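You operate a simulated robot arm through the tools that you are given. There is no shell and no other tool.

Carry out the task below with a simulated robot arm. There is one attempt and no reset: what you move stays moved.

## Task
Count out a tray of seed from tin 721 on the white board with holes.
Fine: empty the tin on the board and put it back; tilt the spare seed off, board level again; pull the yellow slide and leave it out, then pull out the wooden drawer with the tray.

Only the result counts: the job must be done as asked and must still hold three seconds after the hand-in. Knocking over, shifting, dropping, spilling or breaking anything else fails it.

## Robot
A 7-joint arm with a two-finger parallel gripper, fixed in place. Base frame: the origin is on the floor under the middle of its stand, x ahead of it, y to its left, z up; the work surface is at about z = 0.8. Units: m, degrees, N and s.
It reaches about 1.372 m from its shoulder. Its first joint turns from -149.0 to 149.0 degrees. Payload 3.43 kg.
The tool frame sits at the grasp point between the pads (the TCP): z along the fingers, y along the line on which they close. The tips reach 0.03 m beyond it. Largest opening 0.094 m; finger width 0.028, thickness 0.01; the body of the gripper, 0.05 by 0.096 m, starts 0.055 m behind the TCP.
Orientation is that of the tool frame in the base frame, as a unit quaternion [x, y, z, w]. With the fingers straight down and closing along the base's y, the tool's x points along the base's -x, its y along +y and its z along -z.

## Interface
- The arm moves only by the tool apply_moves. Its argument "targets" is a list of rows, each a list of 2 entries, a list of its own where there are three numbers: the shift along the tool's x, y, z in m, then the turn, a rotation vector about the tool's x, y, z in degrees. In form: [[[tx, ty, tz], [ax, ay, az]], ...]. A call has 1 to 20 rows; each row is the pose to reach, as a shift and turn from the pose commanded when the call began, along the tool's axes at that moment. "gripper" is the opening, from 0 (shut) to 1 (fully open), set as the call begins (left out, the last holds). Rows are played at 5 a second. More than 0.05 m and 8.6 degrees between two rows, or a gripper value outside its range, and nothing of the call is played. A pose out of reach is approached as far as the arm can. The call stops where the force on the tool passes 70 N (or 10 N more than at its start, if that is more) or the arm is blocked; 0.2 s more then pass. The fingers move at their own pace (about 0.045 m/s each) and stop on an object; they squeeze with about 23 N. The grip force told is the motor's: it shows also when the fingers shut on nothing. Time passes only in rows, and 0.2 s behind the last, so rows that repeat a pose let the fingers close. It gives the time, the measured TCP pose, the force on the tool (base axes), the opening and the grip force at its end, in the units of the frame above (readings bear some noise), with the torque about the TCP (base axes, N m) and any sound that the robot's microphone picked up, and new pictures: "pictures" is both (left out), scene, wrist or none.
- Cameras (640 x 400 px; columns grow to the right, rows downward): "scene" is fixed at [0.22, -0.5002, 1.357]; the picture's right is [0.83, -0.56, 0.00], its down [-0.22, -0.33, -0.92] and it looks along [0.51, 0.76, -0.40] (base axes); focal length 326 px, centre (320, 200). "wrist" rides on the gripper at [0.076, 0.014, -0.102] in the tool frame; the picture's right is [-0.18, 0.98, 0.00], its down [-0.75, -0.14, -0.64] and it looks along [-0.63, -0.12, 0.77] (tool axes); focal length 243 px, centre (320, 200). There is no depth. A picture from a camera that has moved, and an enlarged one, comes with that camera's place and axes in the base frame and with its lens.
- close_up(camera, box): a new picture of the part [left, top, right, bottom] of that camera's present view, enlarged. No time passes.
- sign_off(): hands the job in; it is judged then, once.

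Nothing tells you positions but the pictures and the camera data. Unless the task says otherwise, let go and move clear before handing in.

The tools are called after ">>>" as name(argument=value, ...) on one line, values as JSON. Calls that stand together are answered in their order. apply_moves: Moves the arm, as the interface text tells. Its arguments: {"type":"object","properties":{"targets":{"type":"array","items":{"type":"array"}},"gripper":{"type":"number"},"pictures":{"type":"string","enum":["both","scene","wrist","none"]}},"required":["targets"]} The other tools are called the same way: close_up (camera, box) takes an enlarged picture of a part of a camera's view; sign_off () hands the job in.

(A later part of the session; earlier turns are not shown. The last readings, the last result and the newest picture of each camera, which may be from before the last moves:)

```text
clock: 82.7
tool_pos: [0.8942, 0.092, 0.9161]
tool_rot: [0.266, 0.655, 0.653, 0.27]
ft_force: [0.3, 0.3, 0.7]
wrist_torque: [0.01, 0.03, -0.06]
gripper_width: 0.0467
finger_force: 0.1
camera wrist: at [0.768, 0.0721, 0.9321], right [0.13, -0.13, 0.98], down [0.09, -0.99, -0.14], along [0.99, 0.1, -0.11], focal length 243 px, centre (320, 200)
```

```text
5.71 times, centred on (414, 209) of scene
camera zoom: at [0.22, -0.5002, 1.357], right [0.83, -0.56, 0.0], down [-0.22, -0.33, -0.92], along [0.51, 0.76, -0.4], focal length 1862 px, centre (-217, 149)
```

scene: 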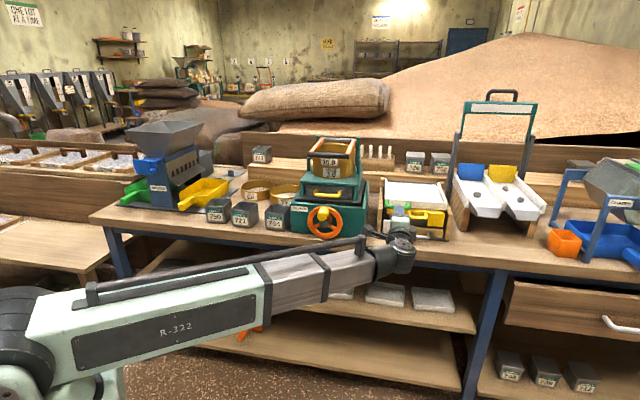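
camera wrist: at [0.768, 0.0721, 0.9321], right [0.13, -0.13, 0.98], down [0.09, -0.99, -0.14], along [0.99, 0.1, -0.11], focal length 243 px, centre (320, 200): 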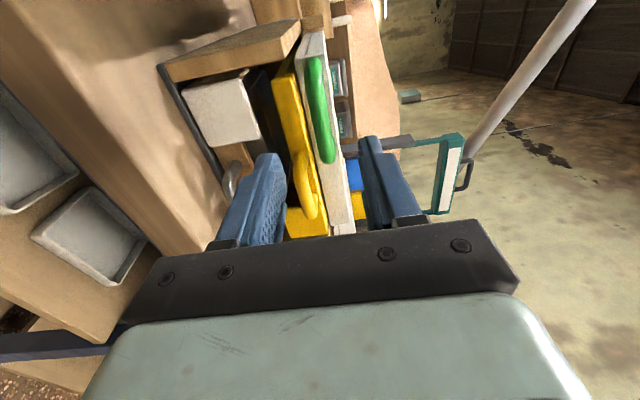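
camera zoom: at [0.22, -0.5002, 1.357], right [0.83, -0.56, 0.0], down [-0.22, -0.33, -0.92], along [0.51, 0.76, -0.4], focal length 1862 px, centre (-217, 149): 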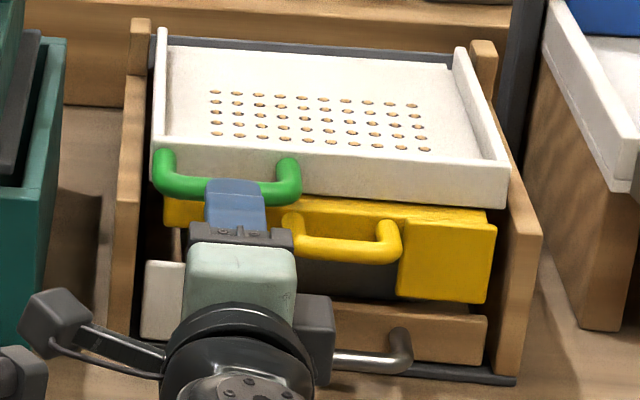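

The green handle is free and the board stays level. Next I'll move across to the yellow slide handle, at s≈0.632, z≈0.891, and check alignment before advancing.

>>> apply_moves(targets=[[[-0.03, -0.01, 0], [0, 0, 0]], [[-0.065, -0.025, 0], [0, 0, 0]], [[-0.065, -0.025, 0.02], [0, 0, 0]], [[-0.065, -0.025, 0.033], [0, 0, 0]], [[-0.065, -0.025, 0.033], [0, 0, 0]]])

>>> close_up(camera="wrist", box=[180, 20, 460, 240])

>>> close_up(camera="scene", box=[374, 174, 454, 244])

```text
clock: 83.9
tool_pos: [0.9638, 0.0688, 0.8917]
tool_rot: [0.267, 0.654, 0.654, 0.27]
ft_force: [0.8, 1.0, 0.1]
wrist_torque: [0.0, 0.03, 0.02]
gripper_width: 0.047
finger_force: 0.0
camera wrist: at [0.8375, 0.0494, 0.9072], right [0.13, -0.13, 0.98], down [0.09, -0.99, -0.14], along [0.99, 0.1, -0.11], focal length 243 px, centre (320, 200)
```

scene: 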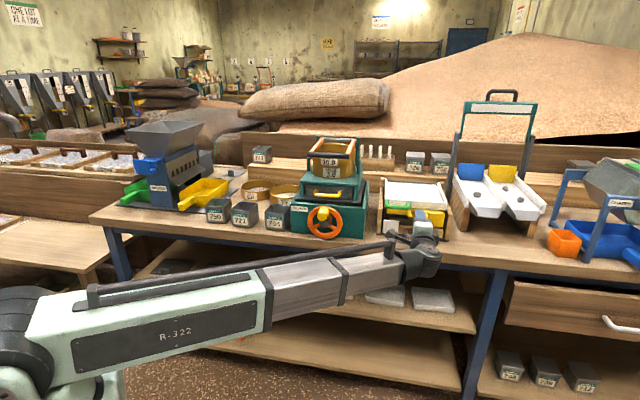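
wrist: 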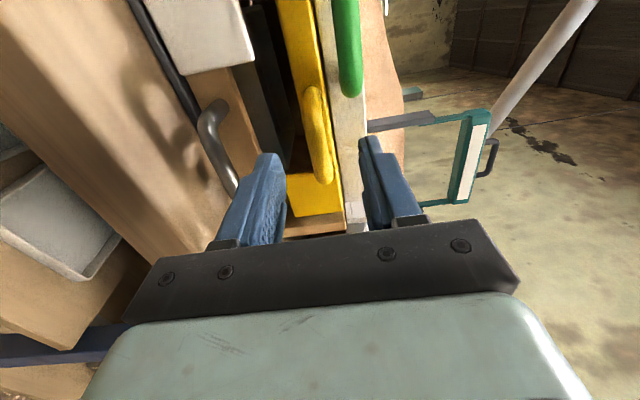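

```text
1.82 times, centred on (320, 130) of wrist
camera zoom: at [0.8375, 0.0494, 0.9072], right [0.13, -0.13, 0.98], down [0.09, -0.99, -0.14], along [0.99, 0.1, -0.11], focal length 441 px, centre (320, 327)
```

zoom: 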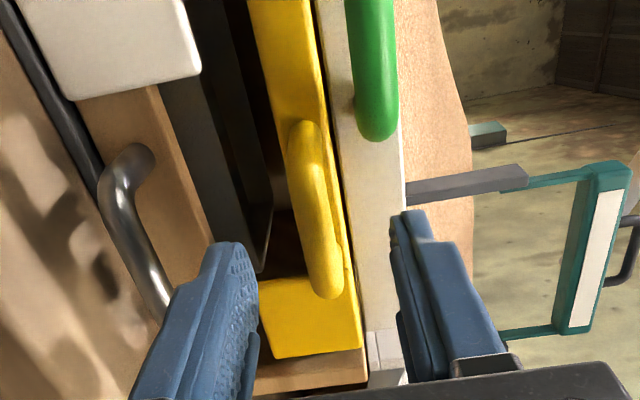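

```text
5.71 times, centred on (414, 209) of scene
camera zoom: at [0.22, -0.5002, 1.357], right [0.83, -0.56, 0.0], down [-0.22, -0.33, -0.92], along [0.51, 0.76, -0.4], focal length 1862 px, centre (-217, 149)
```

zoom: 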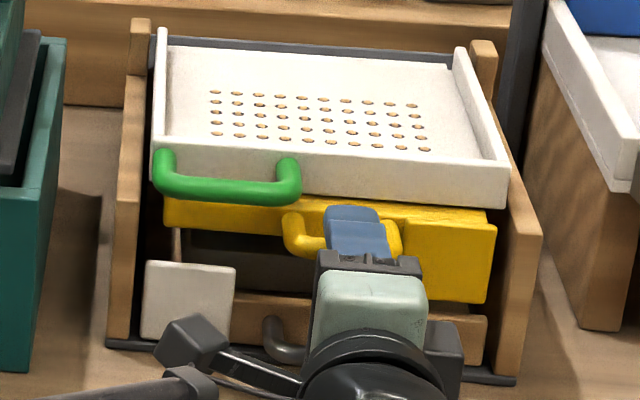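

The bar is centred between the fingers, so I'll advance 33 mm and close on the yellow handle.

>>> apply_moves(targets=[[[0, 0, 0.015], [0, 0, 0]], [[0, 0, 0.028], [0, 0, 0]], [[0, 0, 0.033], [0, 0, 0]], [[0, 0, 0.033], [0, 0, 0]]], pictures="none")

>>> apply_moves(targets=[[[0, 0, 0], [0, 0, 0]], [[0, 0, 0], [0, 0, 0]], [[0, 0, 0], [0, 0, 0]], [[0, 0, 0], [0, 0, 0]], [[0, 0, 0], [0, 0, 0]]], gripper=0)

>>> close_up(camera="wrist", box=[180, 20, 460, 240])

>>> close_up(camera="scene", box=[374, 174, 454, 244])

```text
clock: 84.9
tool_pos: [0.9874, 0.0914, 0.8922]
tool_rot: [0.266, 0.654, 0.655, 0.27]
ft_force: [-0.9, -0.4, -0.5]
wrist_torque: [0.08, 0.0, 0.0]
gripper_width: 0.047
finger_force: 0.0
```

```text
clock: 86.1
tool_pos: [0.9872, 0.0912, 0.8927]
tool_rot: [0.267, 0.654, 0.655, 0.27]
ft_force: [-1.2, -0.5, -2.9]
wrist_torque: [0.22, 0.3, 0.03]
gripper_width: 0.0119
finger_force: 44.9
camera wrist: at [0.8612, 0.0725, 0.9074], right [0.13, -0.13, 0.98], down [0.09, -0.99, -0.14], along [0.99, 0.1, -0.11], focal length 243 px, centre (320, 200)
```

scene: 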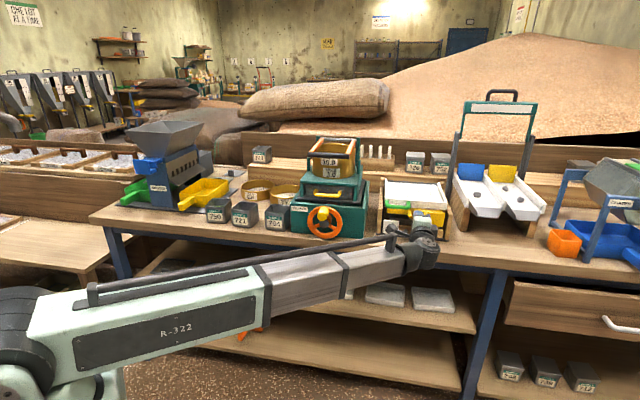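
wrist: 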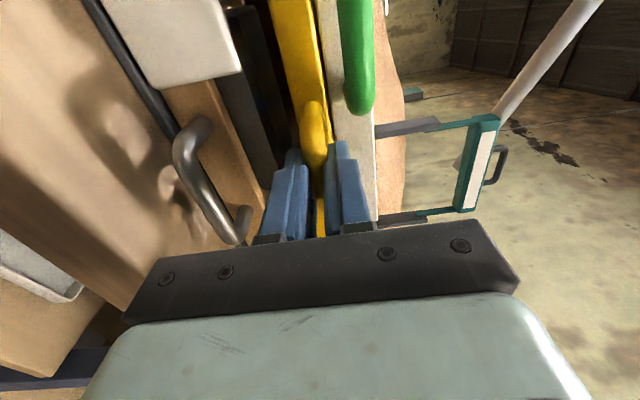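

```text
1.82 times, centred on (320, 130) of wrist
camera zoom: at [0.8612, 0.0725, 0.9074], right [0.13, -0.13, 0.98], down [0.09, -0.99, -0.14], along [0.99, 0.1, -0.11], focal length 441 px, centre (320, 327)
```

zoom: 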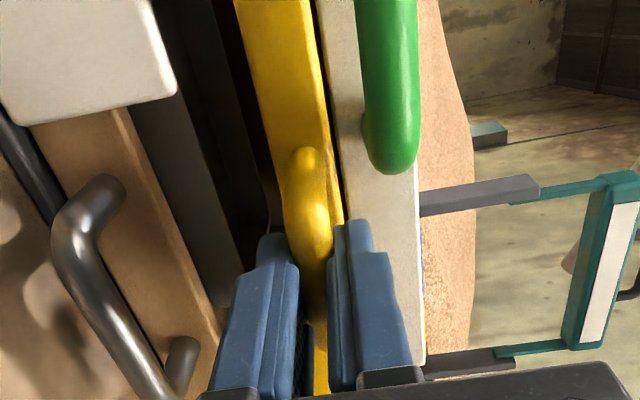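

```text
5.71 times, centred on (414, 209) of scene
camera zoom: at [0.22, -0.5002, 1.357], right [0.83, -0.56, 0.0], down [-0.22, -0.33, -0.92], along [0.51, 0.76, -0.4], focal length 1862 px, centre (-217, 149)
```

zoom: 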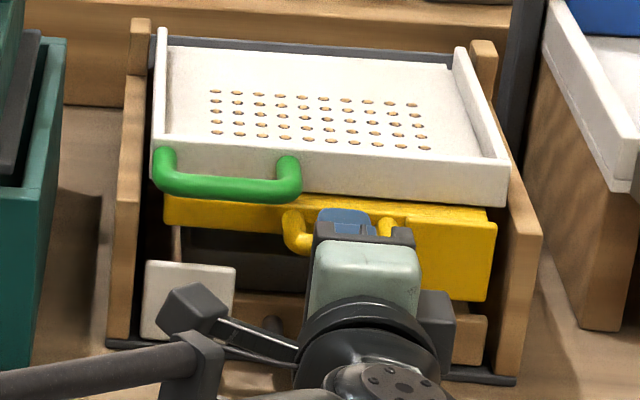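

The yellow bar is gripped, so I'll pull the slide straight out toward the front, 40 mm first.

>>> apply_moves(targets=[[[0, 0, -0.006], [0, 0, 0]], [[0, 0, -0.012], [0, 0, 0]], [[0, 0, -0.018], [0, 0, 0]], [[0, 0, -0.024], [0, 0, 0]], [[0, 0, -0.03], [0, 0, 0]], [[0, 0, -0.036], [0, 0, 0]], [[0, 0, -0.04], [0, 0, 0]]])

>>> close_up(camera="scene", box=[374, 174, 454, 244])

```text
clock: 87.7
tool_pos: [0.956, 0.0625, 0.893]
tool_rot: [0.268, 0.655, 0.653, 0.27]
ft_force: [-0.5, 1.3, 0.6]
wrist_torque: [0.0, 0.02, 0.03]
gripper_width: 0.0
finger_force: 33.3
camera wrist: at [0.8303, 0.0432, 0.9078], right [0.13, -0.13, 0.98], down [0.09, -0.99, -0.14], along [0.99, 0.1, -0.11], focal length 243 px, centre (320, 200)
```

scene: 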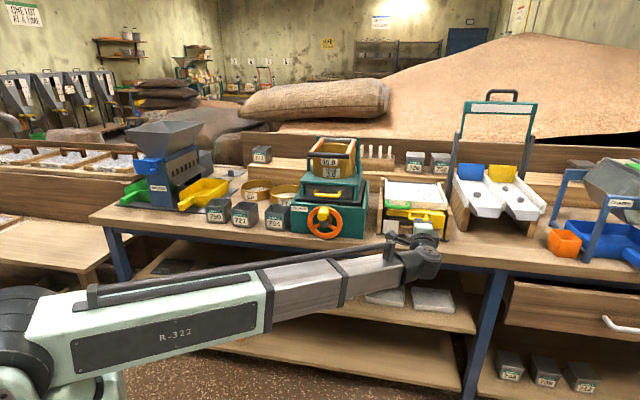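
wrist: 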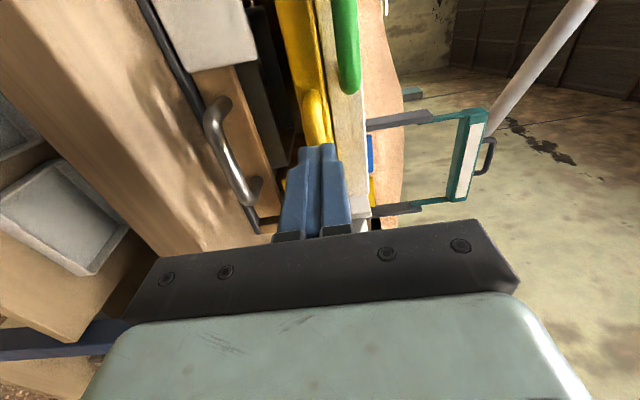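

```text
5.71 times, centred on (414, 209) of scene
camera zoom: at [0.22, -0.5002, 1.357], right [0.83, -0.56, 0.0], down [-0.22, -0.33, -0.92], along [0.51, 0.76, -0.4], focal length 1862 px, centre (-217, 149)
```

zoom: 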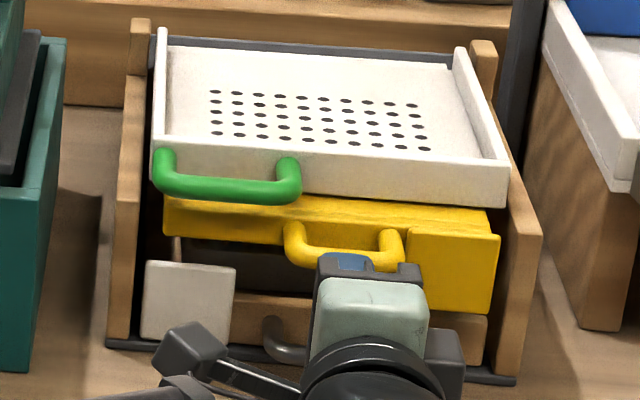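

The holes are now dark, so the seed has dropped. The slide came out about 18 mm and then the fingers slipped off, so I'll check whether it is at its stop.

>>> close_up(camera="scene", box=[374, 200, 454, 250])

>>> close_up(camera="wrist", box=[180, 20, 400, 240])

>>> close_up(camera="scene", box=[374, 174, 454, 224])

```text
8.00 times, centred on (414, 225) of scene
camera zoom: at [0.22, -0.5002, 1.357], right [0.83, -0.56, 0.0], down [-0.22, -0.33, -0.92], along [0.51, 0.76, -0.4], focal length 2607 px, centre (-432, 0)
```

zoom: 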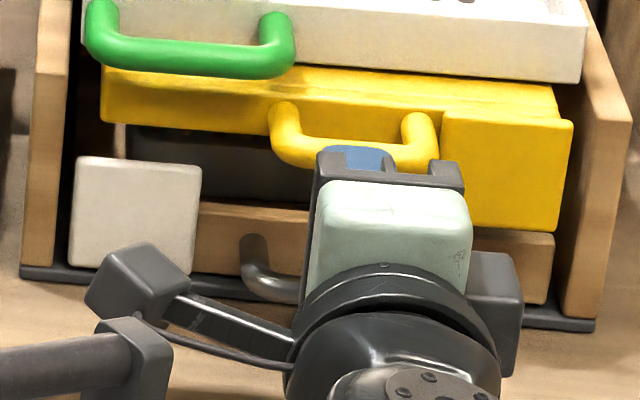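

```text
1.82 times, centred on (290, 130) of wrist
camera zoom: at [0.8303, 0.0432, 0.9078], right [0.13, -0.13, 0.98], down [0.09, -0.99, -0.14], along [0.99, 0.1, -0.11], focal length 441 px, centre (374, 327)
```

zoom: 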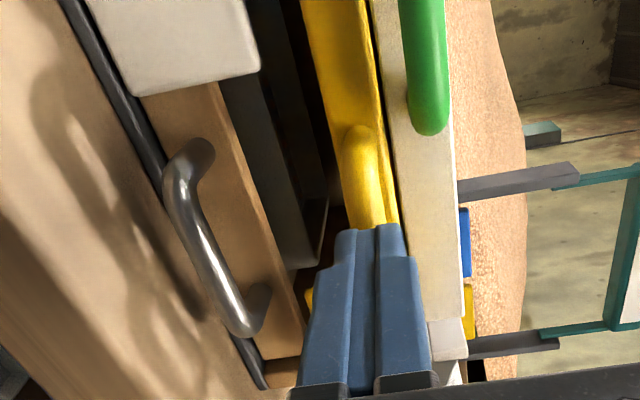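

```text
8.00 times, centred on (414, 199) of scene
camera zoom: at [0.22, -0.5002, 1.357], right [0.83, -0.56, 0.0], down [-0.22, -0.33, -0.92], along [0.51, 0.76, -0.4], focal length 2607 px, centre (-432, 208)
```

zoom: 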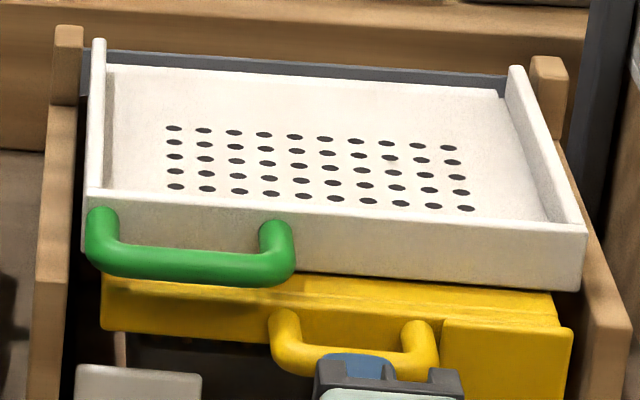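

The slide is out about 14 mm and the holes have emptied. To confirm it's at its stop, I'll re-grip deeper on the bar and pull again.

>>> apply_moves(targets=[[[0, -0.001, 0], [0, 0, 0]], [[0, -0.001, 0], [0, 0, 0]], [[0, -0.001, 0], [0, 0, 0]], [[0, -0.001, 0.015], [0, 0, 0]], [[0, -0.001, 0.03], [0, 0, 0]], [[0, -0.001, 0.034], [0, 0, 0]], [[0, -0.001, 0.034], [0, 0, 0]]], gripper=0.45, pictures="wrist")

>>> apply_moves(targets=[[[0, 0, 0], [0, 0, 0]], [[0, 0, 0], [0, 0, 0]], [[0, 0, 0], [0, 0, 0]], [[0, 0, 0], [0, 0, 0]], [[0, 0, 0], [0, 0, 0]]], gripper=0, pictures="wrist")

>>> close_up(camera="scene", box=[374, 200, 454, 250])

```text
clock: 89.3
tool_pos: [0.9833, 0.0866, 0.8913]
tool_rot: [0.267, 0.654, 0.655, 0.27]
ft_force: [0.1, -0.5, 0.1]
wrist_torque: [0.0, 0.04, 0.01]
gripper_width: 0.0422
finger_force: 0.1
camera wrist: at [0.8569, 0.0675, 0.907], right [0.13, -0.13, 0.98], down [0.09, -0.99, -0.14], along [0.99, 0.1, -0.11], focal length 243 px, centre (320, 200)
```

wrist: 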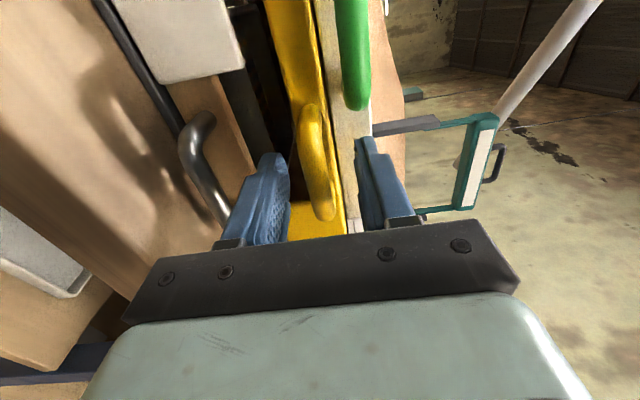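

```text
clock: 90.5
tool_pos: [0.9825, 0.087, 0.8908]
tool_rot: [0.267, 0.655, 0.654, 0.27]
ft_force: [-0.6, 0.7, -1.8]
wrist_torque: [0.1, 0.11, 0.02]
gripper_width: 0.0154
finger_force: 44.6
camera wrist: at [0.8569, 0.0675, 0.907], right [0.13, -0.13, 0.98], down [0.09, -0.99, -0.14], along [0.99, 0.1, -0.11], focal length 243 px, centre (320, 200)
```

wrist: 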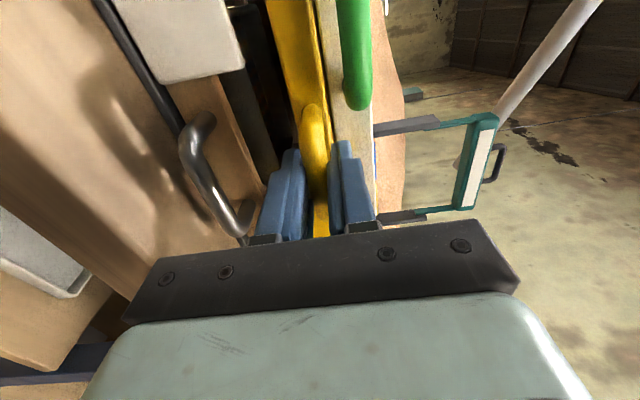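

```text
8.00 times, centred on (414, 225) of scene
camera zoom: at [0.22, -0.5002, 1.357], right [0.83, -0.56, 0.0], down [-0.22, -0.33, -0.92], along [0.51, 0.76, -0.4], focal length 2607 px, centre (-432, 0)
```

zoom: 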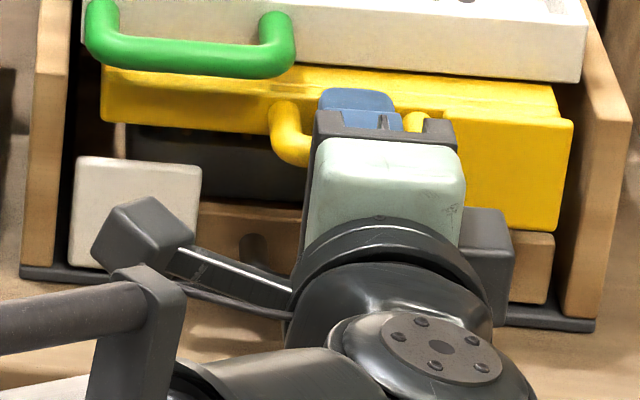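

Gripped better this time, at 0.0154. I'll pull gently again and read the force.

>>> apply_moves(targets=[[[0, 0, -0.002], [0, 0, 0]], [[0, 0, -0.004], [0, 0, 0]], [[0, 0, -0.006], [0, 0, 0]], [[0, 0, -0.006], [0, 0, 0]]])

>>> close_up(camera="scene", box=[374, 200, 454, 250])

```text
clock: 91.5
tool_pos: [0.9783, 0.0825, 0.8915]
tool_rot: [0.268, 0.655, 0.653, 0.27]
ft_force: [8.6, -0.4, -0.6]
wrist_torque: [0.31, 0.25, 0.35]
gripper_width: 0.012
finger_force: 45.2
camera wrist: at [0.8525, 0.0632, 0.9061], right [0.13, -0.13, 0.98], down [0.08, -0.99, -0.14], along [0.99, 0.1, -0.12], focal length 243 px, centre (320, 200)
```

scene: 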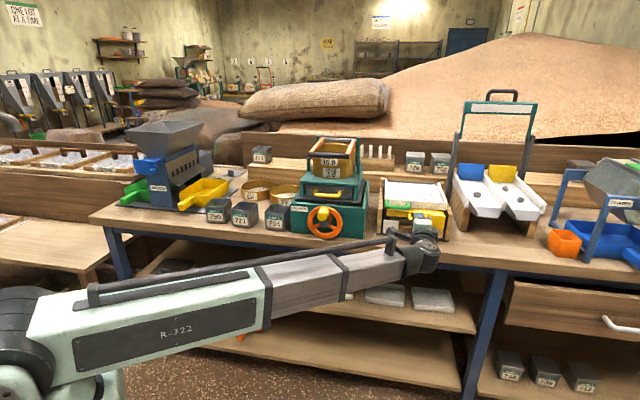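
wrist: 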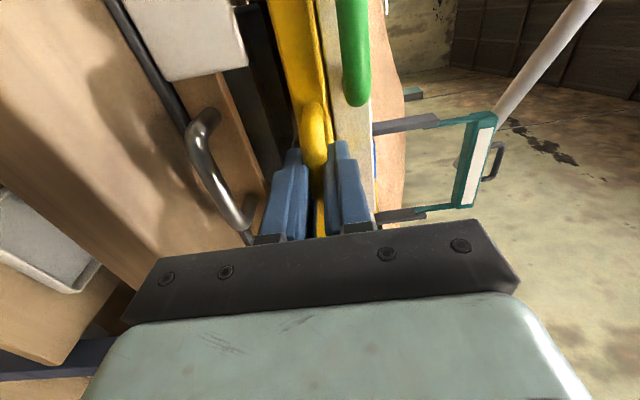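

```text
8.00 times, centred on (414, 225) of scene
camera zoom: at [0.22, -0.5002, 1.357], right [0.83, -0.56, 0.0], down [-0.22, -0.33, -0.92], along [0.51, 0.76, -0.4], focal length 2607 px, centre (-432, 0)
```

zoom: 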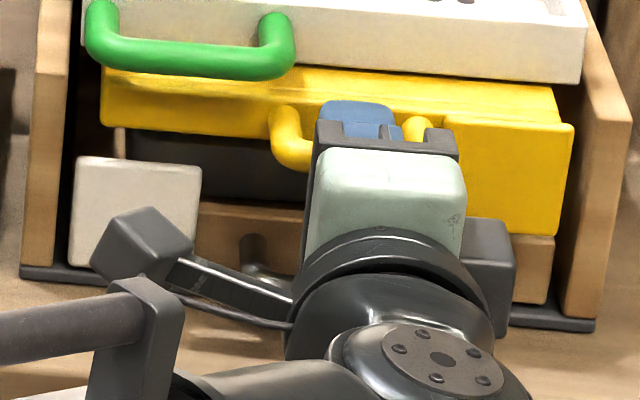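

The slide moved a few more millimetres with little force, so it isn't at its stop yet and the tips were just at the end of the bar. I'll re-grip about 13 mm deeper.

>>> apply_moves(targets=[[[0, 0, 0], [0, 0, 0]], [[0, 0, 0], [0, 0, 0]], [[0, 0, 0], [0, 0, 0]], [[0, 0, 0.005], [0, 0, 0]], [[0, 0, 0.009], [0, 0, 0]], [[0, 0, 0.013], [0, 0, 0]], [[0, 0, 0.013], [0, 0, 0]]], gripper=0.45)

>>> close_up(camera="wrist", box=[200, 60, 420, 240])

>>> close_up(camera="scene", box=[374, 200, 454, 250])

```text
clock: 93.1
tool_pos: [0.9872, 0.0915, 0.8919]
tool_rot: [0.267, 0.654, 0.654, 0.27]
ft_force: [-0.4, -0.9, -0.5]
wrist_torque: [-0.04, -0.02, -0.01]
gripper_width: 0.0422
finger_force: 0.1
camera wrist: at [0.8611, 0.0723, 0.9061], right [0.13, -0.13, 0.98], down [0.09, -0.99, -0.14], along [0.99, 0.1, -0.11], focal length 243 px, centre (320, 200)
```

scene: 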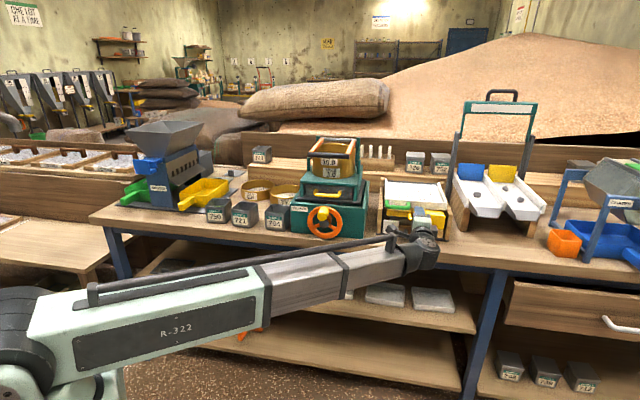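
wrist: 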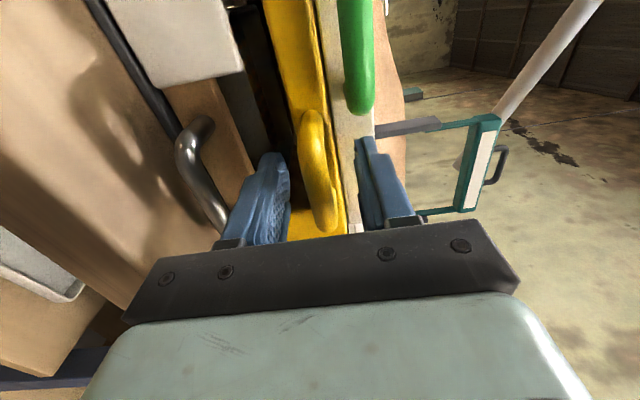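

```text
2.22 times, centred on (310, 150) of wrist
camera zoom: at [0.8611, 0.0723, 0.9061], right [0.13, -0.13, 0.98], down [0.09, -0.99, -0.14], along [0.99, 0.1, -0.11], focal length 539 px, centre (342, 311)
```

zoom: 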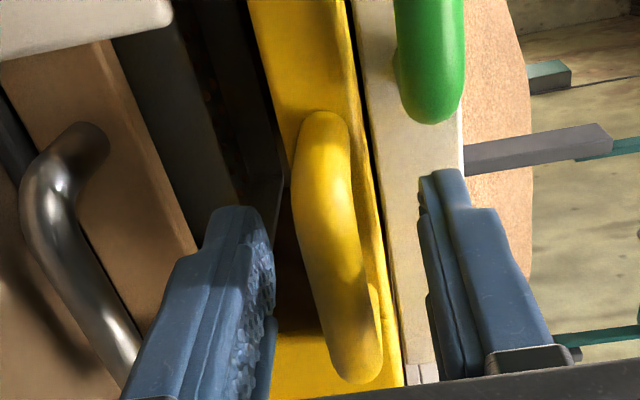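

```text
8.00 times, centred on (414, 225) of scene
camera zoom: at [0.22, -0.5002, 1.357], right [0.83, -0.56, 0.0], down [-0.22, -0.33, -0.92], along [0.51, 0.76, -0.4], focal length 2607 px, centre (-432, 0)
```

zoom: 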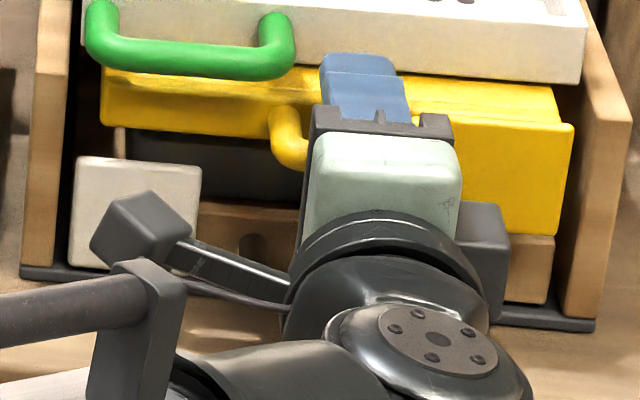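

The bar now sits about 10 mm ahead of the TCP, well inside the pads. I'll close and pull again slowly.

>>> apply_moves(targets=[[[0, 0, 0], [0, 0, 0]], [[0, 0, 0], [0, 0, 0]], [[0, 0, 0], [0, 0, 0]], [[0, 0, 0], [0, 0, 0]], [[0, 0, 0], [0, 0, 0]]], gripper=0, pictures="none")

>>> apply_moves(targets=[[[0, 0, -0.003], [0, 0, 0]], [[0, 0, -0.006], [0, 0, 0]], [[0, 0, -0.009], [0, 0, 0]], [[0, 0, -0.012], [0, 0, 0]], [[0, 0, -0.012], [0, 0, 0]]])

>>> close_up(camera="scene", box=[374, 200, 454, 250])

```text
clock: 94.3
tool_pos: [0.987, 0.091, 0.891]
tool_rot: [0.267, 0.655, 0.653, 0.27]
ft_force: [-1.3, 0.9, -3.3]
wrist_torque: [0.35, 0.8, -0.06]
gripper_width: 0.0195
finger_force: 44.7
```

```text
clock: 95.5
tool_pos: [0.9775, 0.0829, 0.8895]
tool_rot: [0.268, 0.654, 0.653, 0.271]
ft_force: [7.3, 0.7, 1.0]
wrist_torque: [0.27, 0.28, -0.03]
gripper_width: 0.0121
finger_force: 44.9
camera wrist: at [0.8517, 0.0636, 0.906], right [0.13, -0.13, 0.98], down [0.08, -0.99, -0.14], along [0.99, 0.1, -0.12], focal length 243 px, centre (320, 200)
```

scene: 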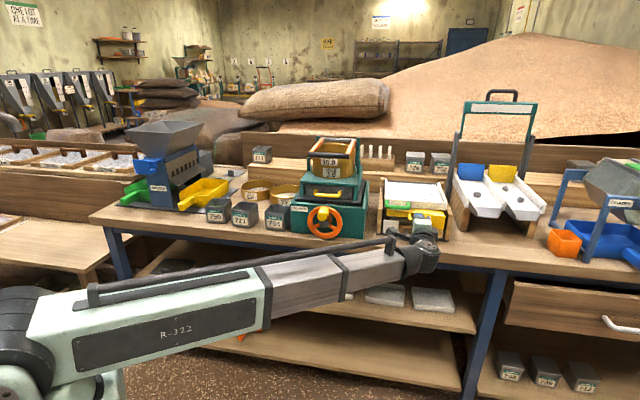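
wrist: 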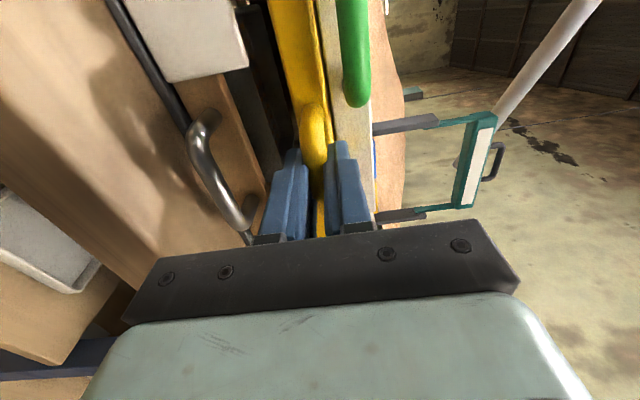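

```text
8.00 times, centred on (414, 225) of scene
camera zoom: at [0.22, -0.5002, 1.357], right [0.83, -0.56, 0.0], down [-0.22, -0.33, -0.92], along [0.51, 0.76, -0.4], focal length 2607 px, centre (-432, 0)
```

zoom: 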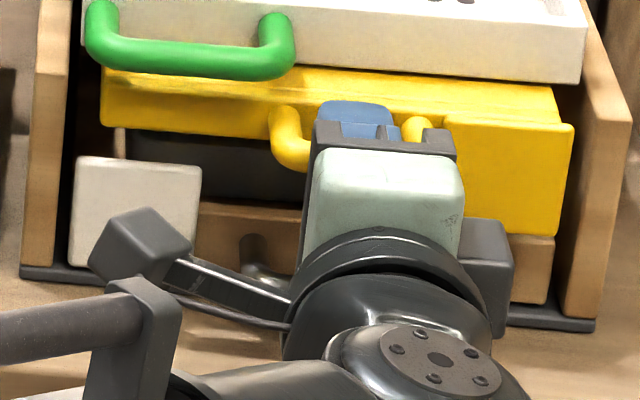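

On the third pull, with a deep grip, the fingers slid along the bar and the slide didn't move, so it's fully out at its stop, about 17 mm. I'll release and back away to check.

>>> apply_moves(targets=[[[0, 0, 0], [0, 0, 0]], [[0, 0, 0], [0, 0, 0]], [[0, 0, 0], [0, 0, 0]], [[0, 0, -0.03], [0, 0, 0]], [[0, 0, -0.06], [0, 0, 0]], [[0, 0, -0.09], [0, 0, 0]], [[0, 0, -0.09], [0, 0, 0]]], gripper=0.45)

>>> close_up(camera="scene", box=[374, 174, 454, 244])

>>> close_up(camera="wrist", box=[180, 0, 440, 240])

```text
clock: 97.1
tool_pos: [0.9154, 0.0201, 0.8904]
tool_rot: [0.267, 0.655, 0.653, 0.27]
ft_force: [-0.5, 0.2, -0.2]
wrist_torque: [-0.02, 0.01, 0.0]
gripper_width: 0.0422
finger_force: 0.0
camera wrist: at [0.7898, 0.0009, 0.9054], right [0.13, -0.13, 0.98], down [0.09, -0.99, -0.14], along [0.99, 0.1, -0.11], focal length 243 px, centre (320, 200)
```

scene: 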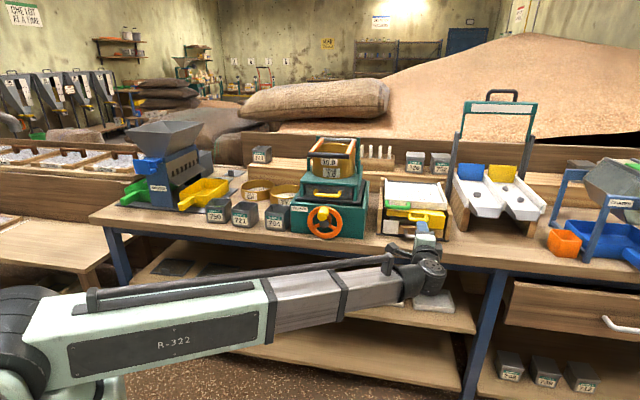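
wrist: 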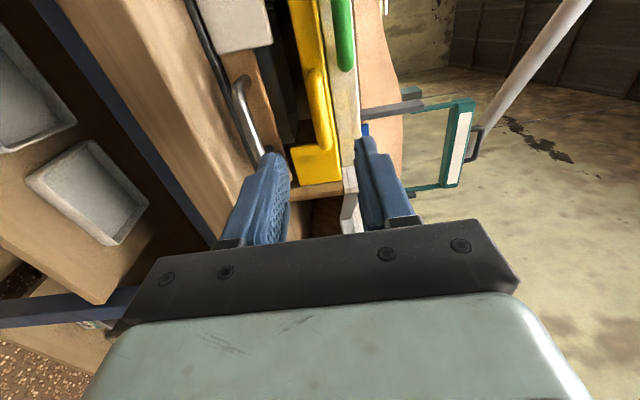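

```text
5.71 times, centred on (414, 209) of scene
camera zoom: at [0.22, -0.5002, 1.357], right [0.83, -0.56, 0.0], down [-0.22, -0.33, -0.92], along [0.51, 0.76, -0.4], focal length 1862 px, centre (-217, 149)
```

zoom: 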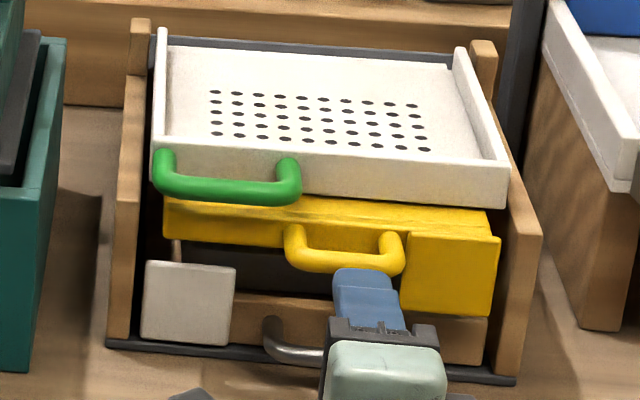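

```text
1.67 times, centred on (310, 120) of wrist
camera zoom: at [0.7898, 0.0009, 0.9054], right [0.13, -0.13, 0.98], down [0.09, -0.99, -0.14], along [0.99, 0.1, -0.11], focal length 404 px, centre (337, 333)
```

zoom: 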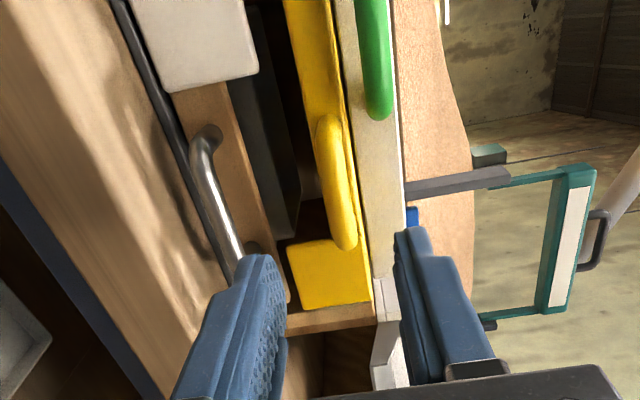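

The slide stays out and the holes are empty. Next is the drawer. Its bar is only about 24 mm above the bench, so I'll roll the hand 90° and grip the handle across its width, fingers outside the two posts and camera on top.

>>> apply_moves(targets=[[[0, 0, -0.005], [0, 0, 7.5]], [[0, 0, -0.01], [0, 0, 15]], [[0, 0, -0.01], [0, 0, 22.5]], [[0, 0, -0.01], [0, 0, 30]], [[0, 0, -0.01], [0, 0, 37.5]], [[0, 0, -0.01], [0, 0, 45]], [[0, 0, -0.01], [0, 0, 52.5]], [[0, 0, -0.01], [0, 0, 60]], [[0, 0, -0.01], [0, 0, 67.5]], [[0, 0, -0.01], [0, 0, 75]], [[-0.003, -0.01, -0.01], [0, 0, 82.5]], [[-0.004, -0.02, -0.01], [0, 0, 90]], [[-0.004, -0.03, -0.01], [0, 0, 90]]], gripper=1)

>>> close_up(camera="wrist", box=[160, 0, 480, 240])

>>> close_up(camera="scene", box=[374, 174, 464, 254])

```text
clock: 99.9
tool_pos: [0.9105, 0.0091, 0.8606]
tool_rot: [0.651, 0.274, 0.653, -0.272]
ft_force: [0.4, 0.8, 0.1]
wrist_torque: [0.01, 0.03, 0.0]
gripper_width: 0.0939
finger_force: 0.1
camera wrist: at [0.8495, -0.0738, 0.9383], right [0.7, -0.69, -0.18], down [-0.55, -0.36, -0.75], along [0.46, 0.63, -0.63], focal length 243 px, centre (320, 200)
```

scene: 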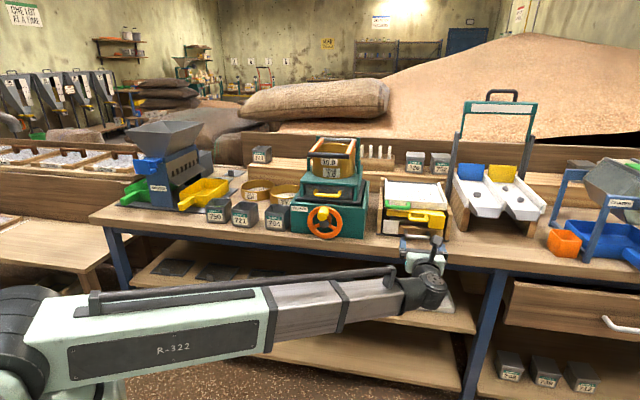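
wrist: 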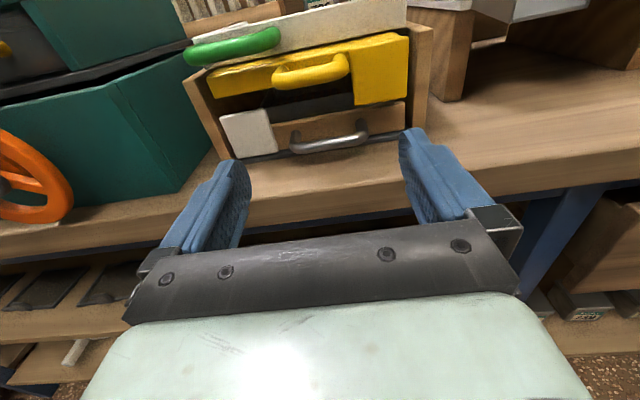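

```text
1.67 times, centred on (320, 120) of wrist
camera zoom: at [0.8495, -0.0738, 0.9383], right [0.7, -0.69, -0.18], down [-0.55, -0.36, -0.75], along [0.46, 0.63, -0.63], focal length 404 px, centre (320, 333)
```

zoom: 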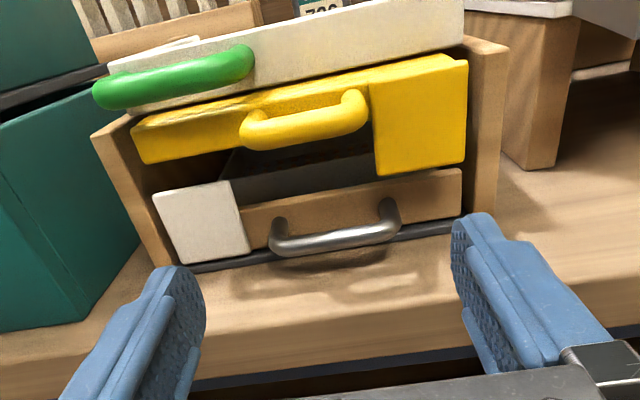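

```text
5.00 times, centred on (419, 214) of scene
camera zoom: at [0.22, -0.5002, 1.357], right [0.83, -0.56, 0.0], down [-0.22, -0.33, -0.92], along [0.51, 0.76, -0.4], focal length 1630 px, centre (-175, 130)
```

zoom: 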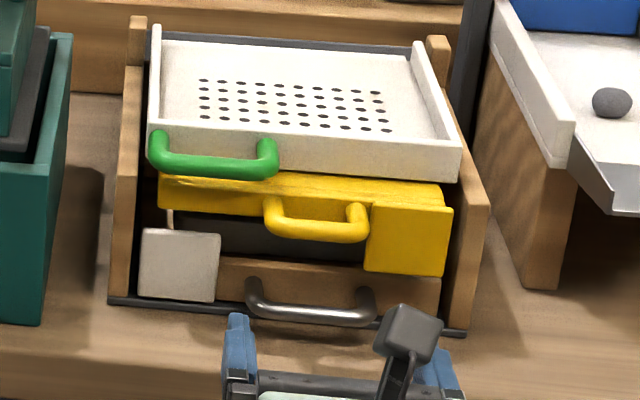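

The drawer front is in clear view. The handle is about 0.081 m wide outside, centred about 3 mm to the right of my axis. I'll lower to z≈0.828, align, and advance part way to check.

>>> apply_moves(targets=[[[-0.01, 0.001, 0.0], [0, 0, 0]], [[-0.022, 0.002, 0.01], [0, 0, 0]], [[-0.0325, 0.0025, 0.03], [0, 0, 0]], [[-0.0325, 0.0025, 0.05], [0, 0, 0]], [[-0.0325, 0.0025, 0.065], [0, 0, 0]], [[-0.0325, 0.0025, 0.065], [0, 0, 0]]])

>>> close_up(camera="wrist", box=[160, 0, 480, 240])

>>> close_up(camera="scene", box=[374, 174, 464, 254])

```text
clock: 101.3
tool_pos: [0.9595, 0.054, 0.8284]
tool_rot: [0.652, 0.272, 0.653, -0.271]
ft_force: [-0.2, -0.9, 0.4]
wrist_torque: [0.01, 0.01, 0.0]
gripper_width: 0.094
finger_force: 0.1
camera wrist: at [0.8978, -0.0287, 0.906], right [0.7, -0.69, -0.18], down [-0.55, -0.36, -0.75], along [0.46, 0.63, -0.63], focal length 243 px, centre (320, 200)
```

scene: 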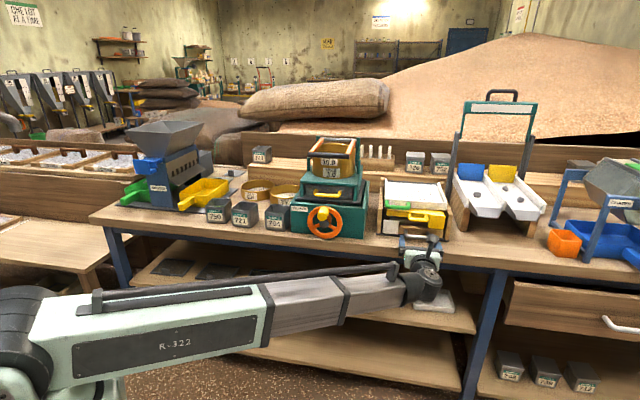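
wrist: 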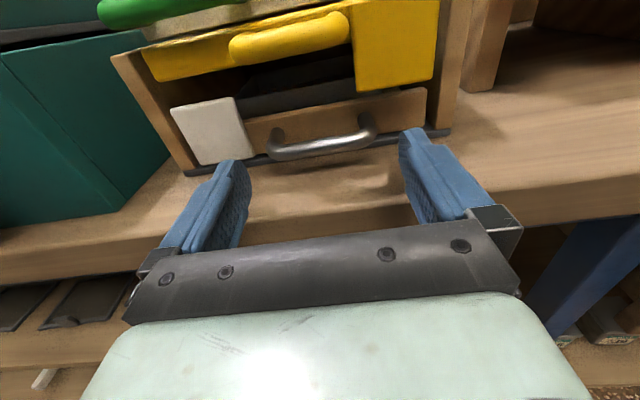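

```text
1.67 times, centred on (320, 120) of wrist
camera zoom: at [0.8978, -0.0287, 0.906], right [0.7, -0.69, -0.18], down [-0.55, -0.36, -0.75], along [0.46, 0.63, -0.63], focal length 404 px, centre (320, 333)
```

zoom: 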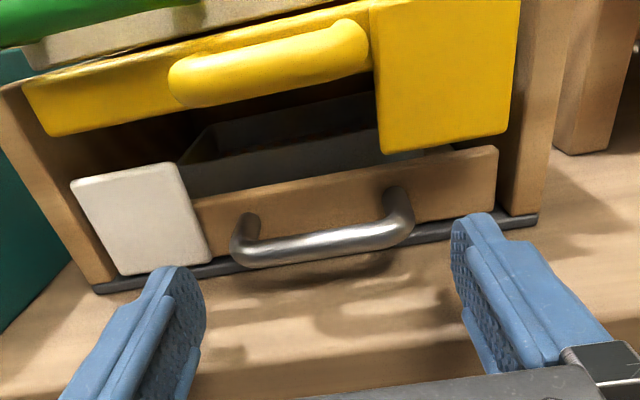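

```text
5.00 times, centred on (419, 214) of scene
camera zoom: at [0.22, -0.5002, 1.357], right [0.83, -0.56, 0.0], down [-0.22, -0.33, -0.92], along [0.51, 0.76, -0.4], focal length 1630 px, centre (-175, 130)
```

zoom: 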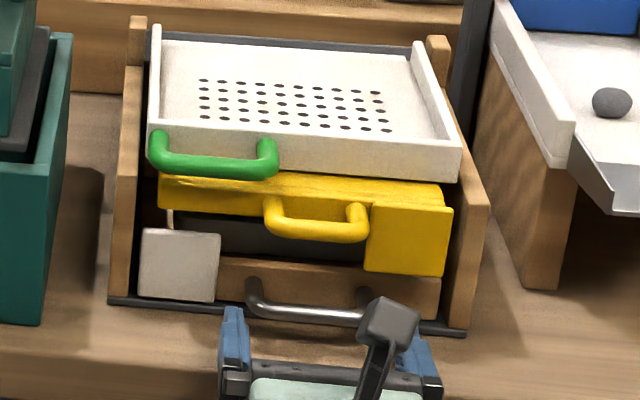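

The handle is centred between the fingers to within a millimetre. I'll advance 43 mm so the fingers flank the posts, checking forces.

>>> apply_moves(targets=[[[0, 0, 0.012], [0, 0, 0]], [[0, 0, 0.024], [0, 0, 0]], [[0, 0, 0.034], [0, 0, 0]], [[0, 0, 0.043], [0, 0, 0]], [[0, 0, 0.043], [0, 0, 0]]])

>>> close_up(camera="wrist", box=[160, 0, 480, 240])

>>> close_up(camera="scene", box=[374, 174, 464, 254])

```text
clock: 102.5
tool_pos: [0.9905, 0.0859, 0.8283]
tool_rot: [0.651, 0.275, 0.653, -0.272]
ft_force: [-1.0, 0.8, 0.3]
wrist_torque: [0.04, 0.01, 0.01]
gripper_width: 0.0942
finger_force: 0.2
camera wrist: at [0.9281, 0.0021, 0.9066], right [0.7, -0.69, -0.18], down [-0.55, -0.36, -0.75], along [0.46, 0.63, -0.63], focal length 243 px, centre (320, 200)
```

scene: 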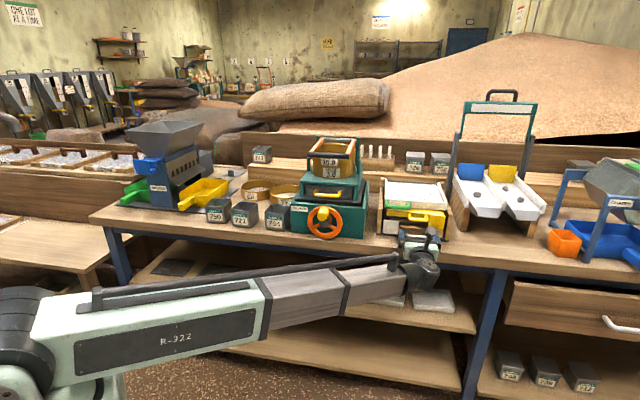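
wrist: 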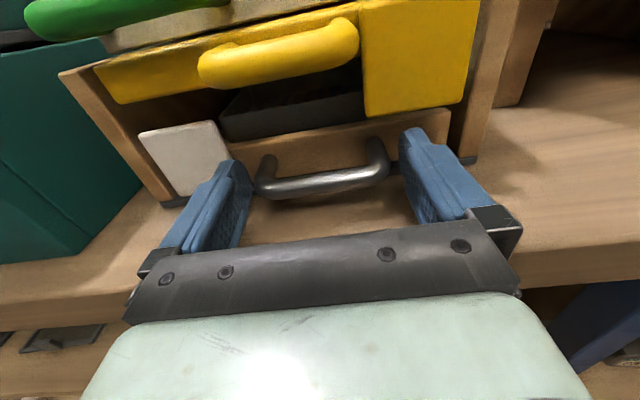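

```text
1.67 times, centred on (320, 120) of wrist
camera zoom: at [0.9281, 0.0021, 0.9066], right [0.7, -0.69, -0.18], down [-0.55, -0.36, -0.75], along [0.46, 0.63, -0.63], focal length 404 px, centre (320, 333)
```

zoom: 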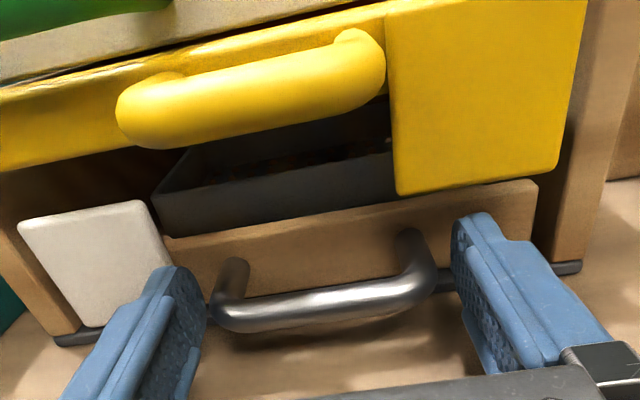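

```text
5.00 times, centred on (419, 214) of scene
camera zoom: at [0.22, -0.5002, 1.357], right [0.83, -0.56, 0.0], down [-0.22, -0.33, -0.92], along [0.51, 0.76, -0.4], focal length 1630 px, centre (-175, 130)
```

zoom: 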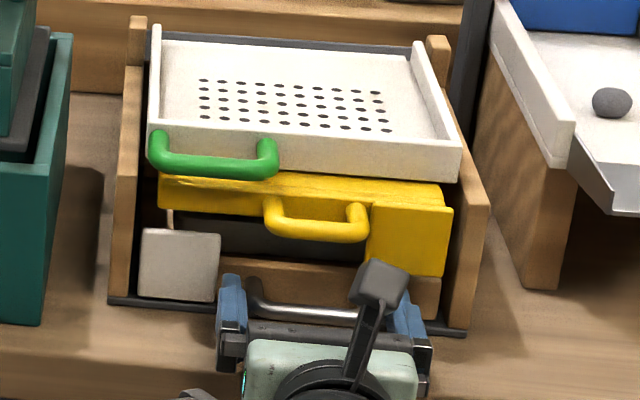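

The fingers flank the posts with no contact, so I'll close on the handle.

>>> apply_moves(targets=[[[0, 0.001, 0], [0, 0, 0]], [[0, 0.001, 0], [0, 0, 0]], [[0, 0.001, 0], [0, 0, 0]], [[0, 0.001, 0], [0, 0, 0]]], gripper=0)

>>> close_up(camera="wrist", box=[160, 0, 480, 240])

```text
clock: 103.5
tool_pos: [0.9898, 0.0848, 0.83]
tool_rot: [0.651, 0.275, 0.653, -0.272]
ft_force: [-10.0, 9.2, -0.7]
wrist_torque: [0.02, 0.07, 0.52]
gripper_width: 0.0822
finger_force: 45.3
camera wrist: at [0.9281, 0.002, 0.9067], right [0.7, -0.69, -0.18], down [-0.55, -0.36, -0.75], along [0.46, 0.63, -0.63], focal length 243 px, centre (320, 200)
```

scene: 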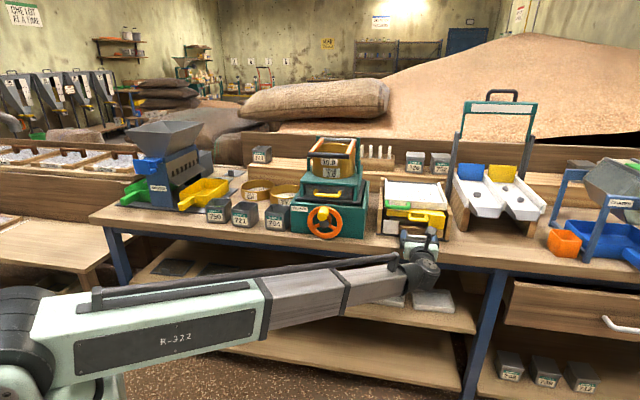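
wrist: 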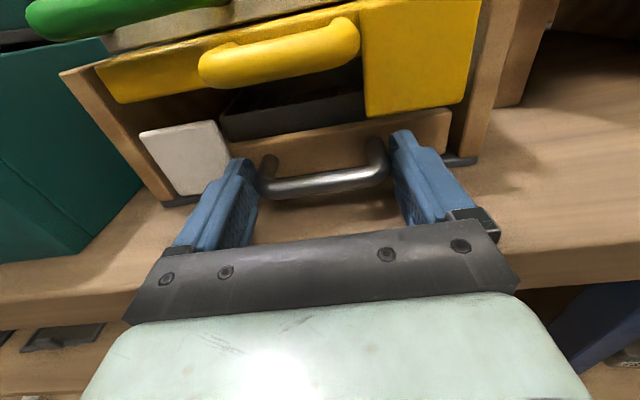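

```text
1.67 times, centred on (320, 120) of wrist
camera zoom: at [0.9281, 0.002, 0.9067], right [0.7, -0.69, -0.18], down [-0.55, -0.36, -0.75], along [0.46, 0.63, -0.63], focal length 404 px, centre (320, 333)
```

zoom: 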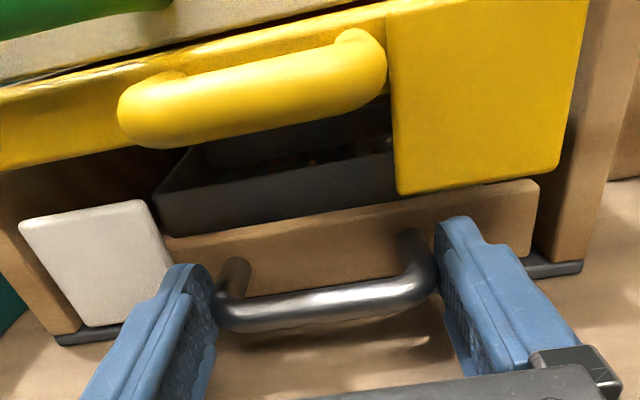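

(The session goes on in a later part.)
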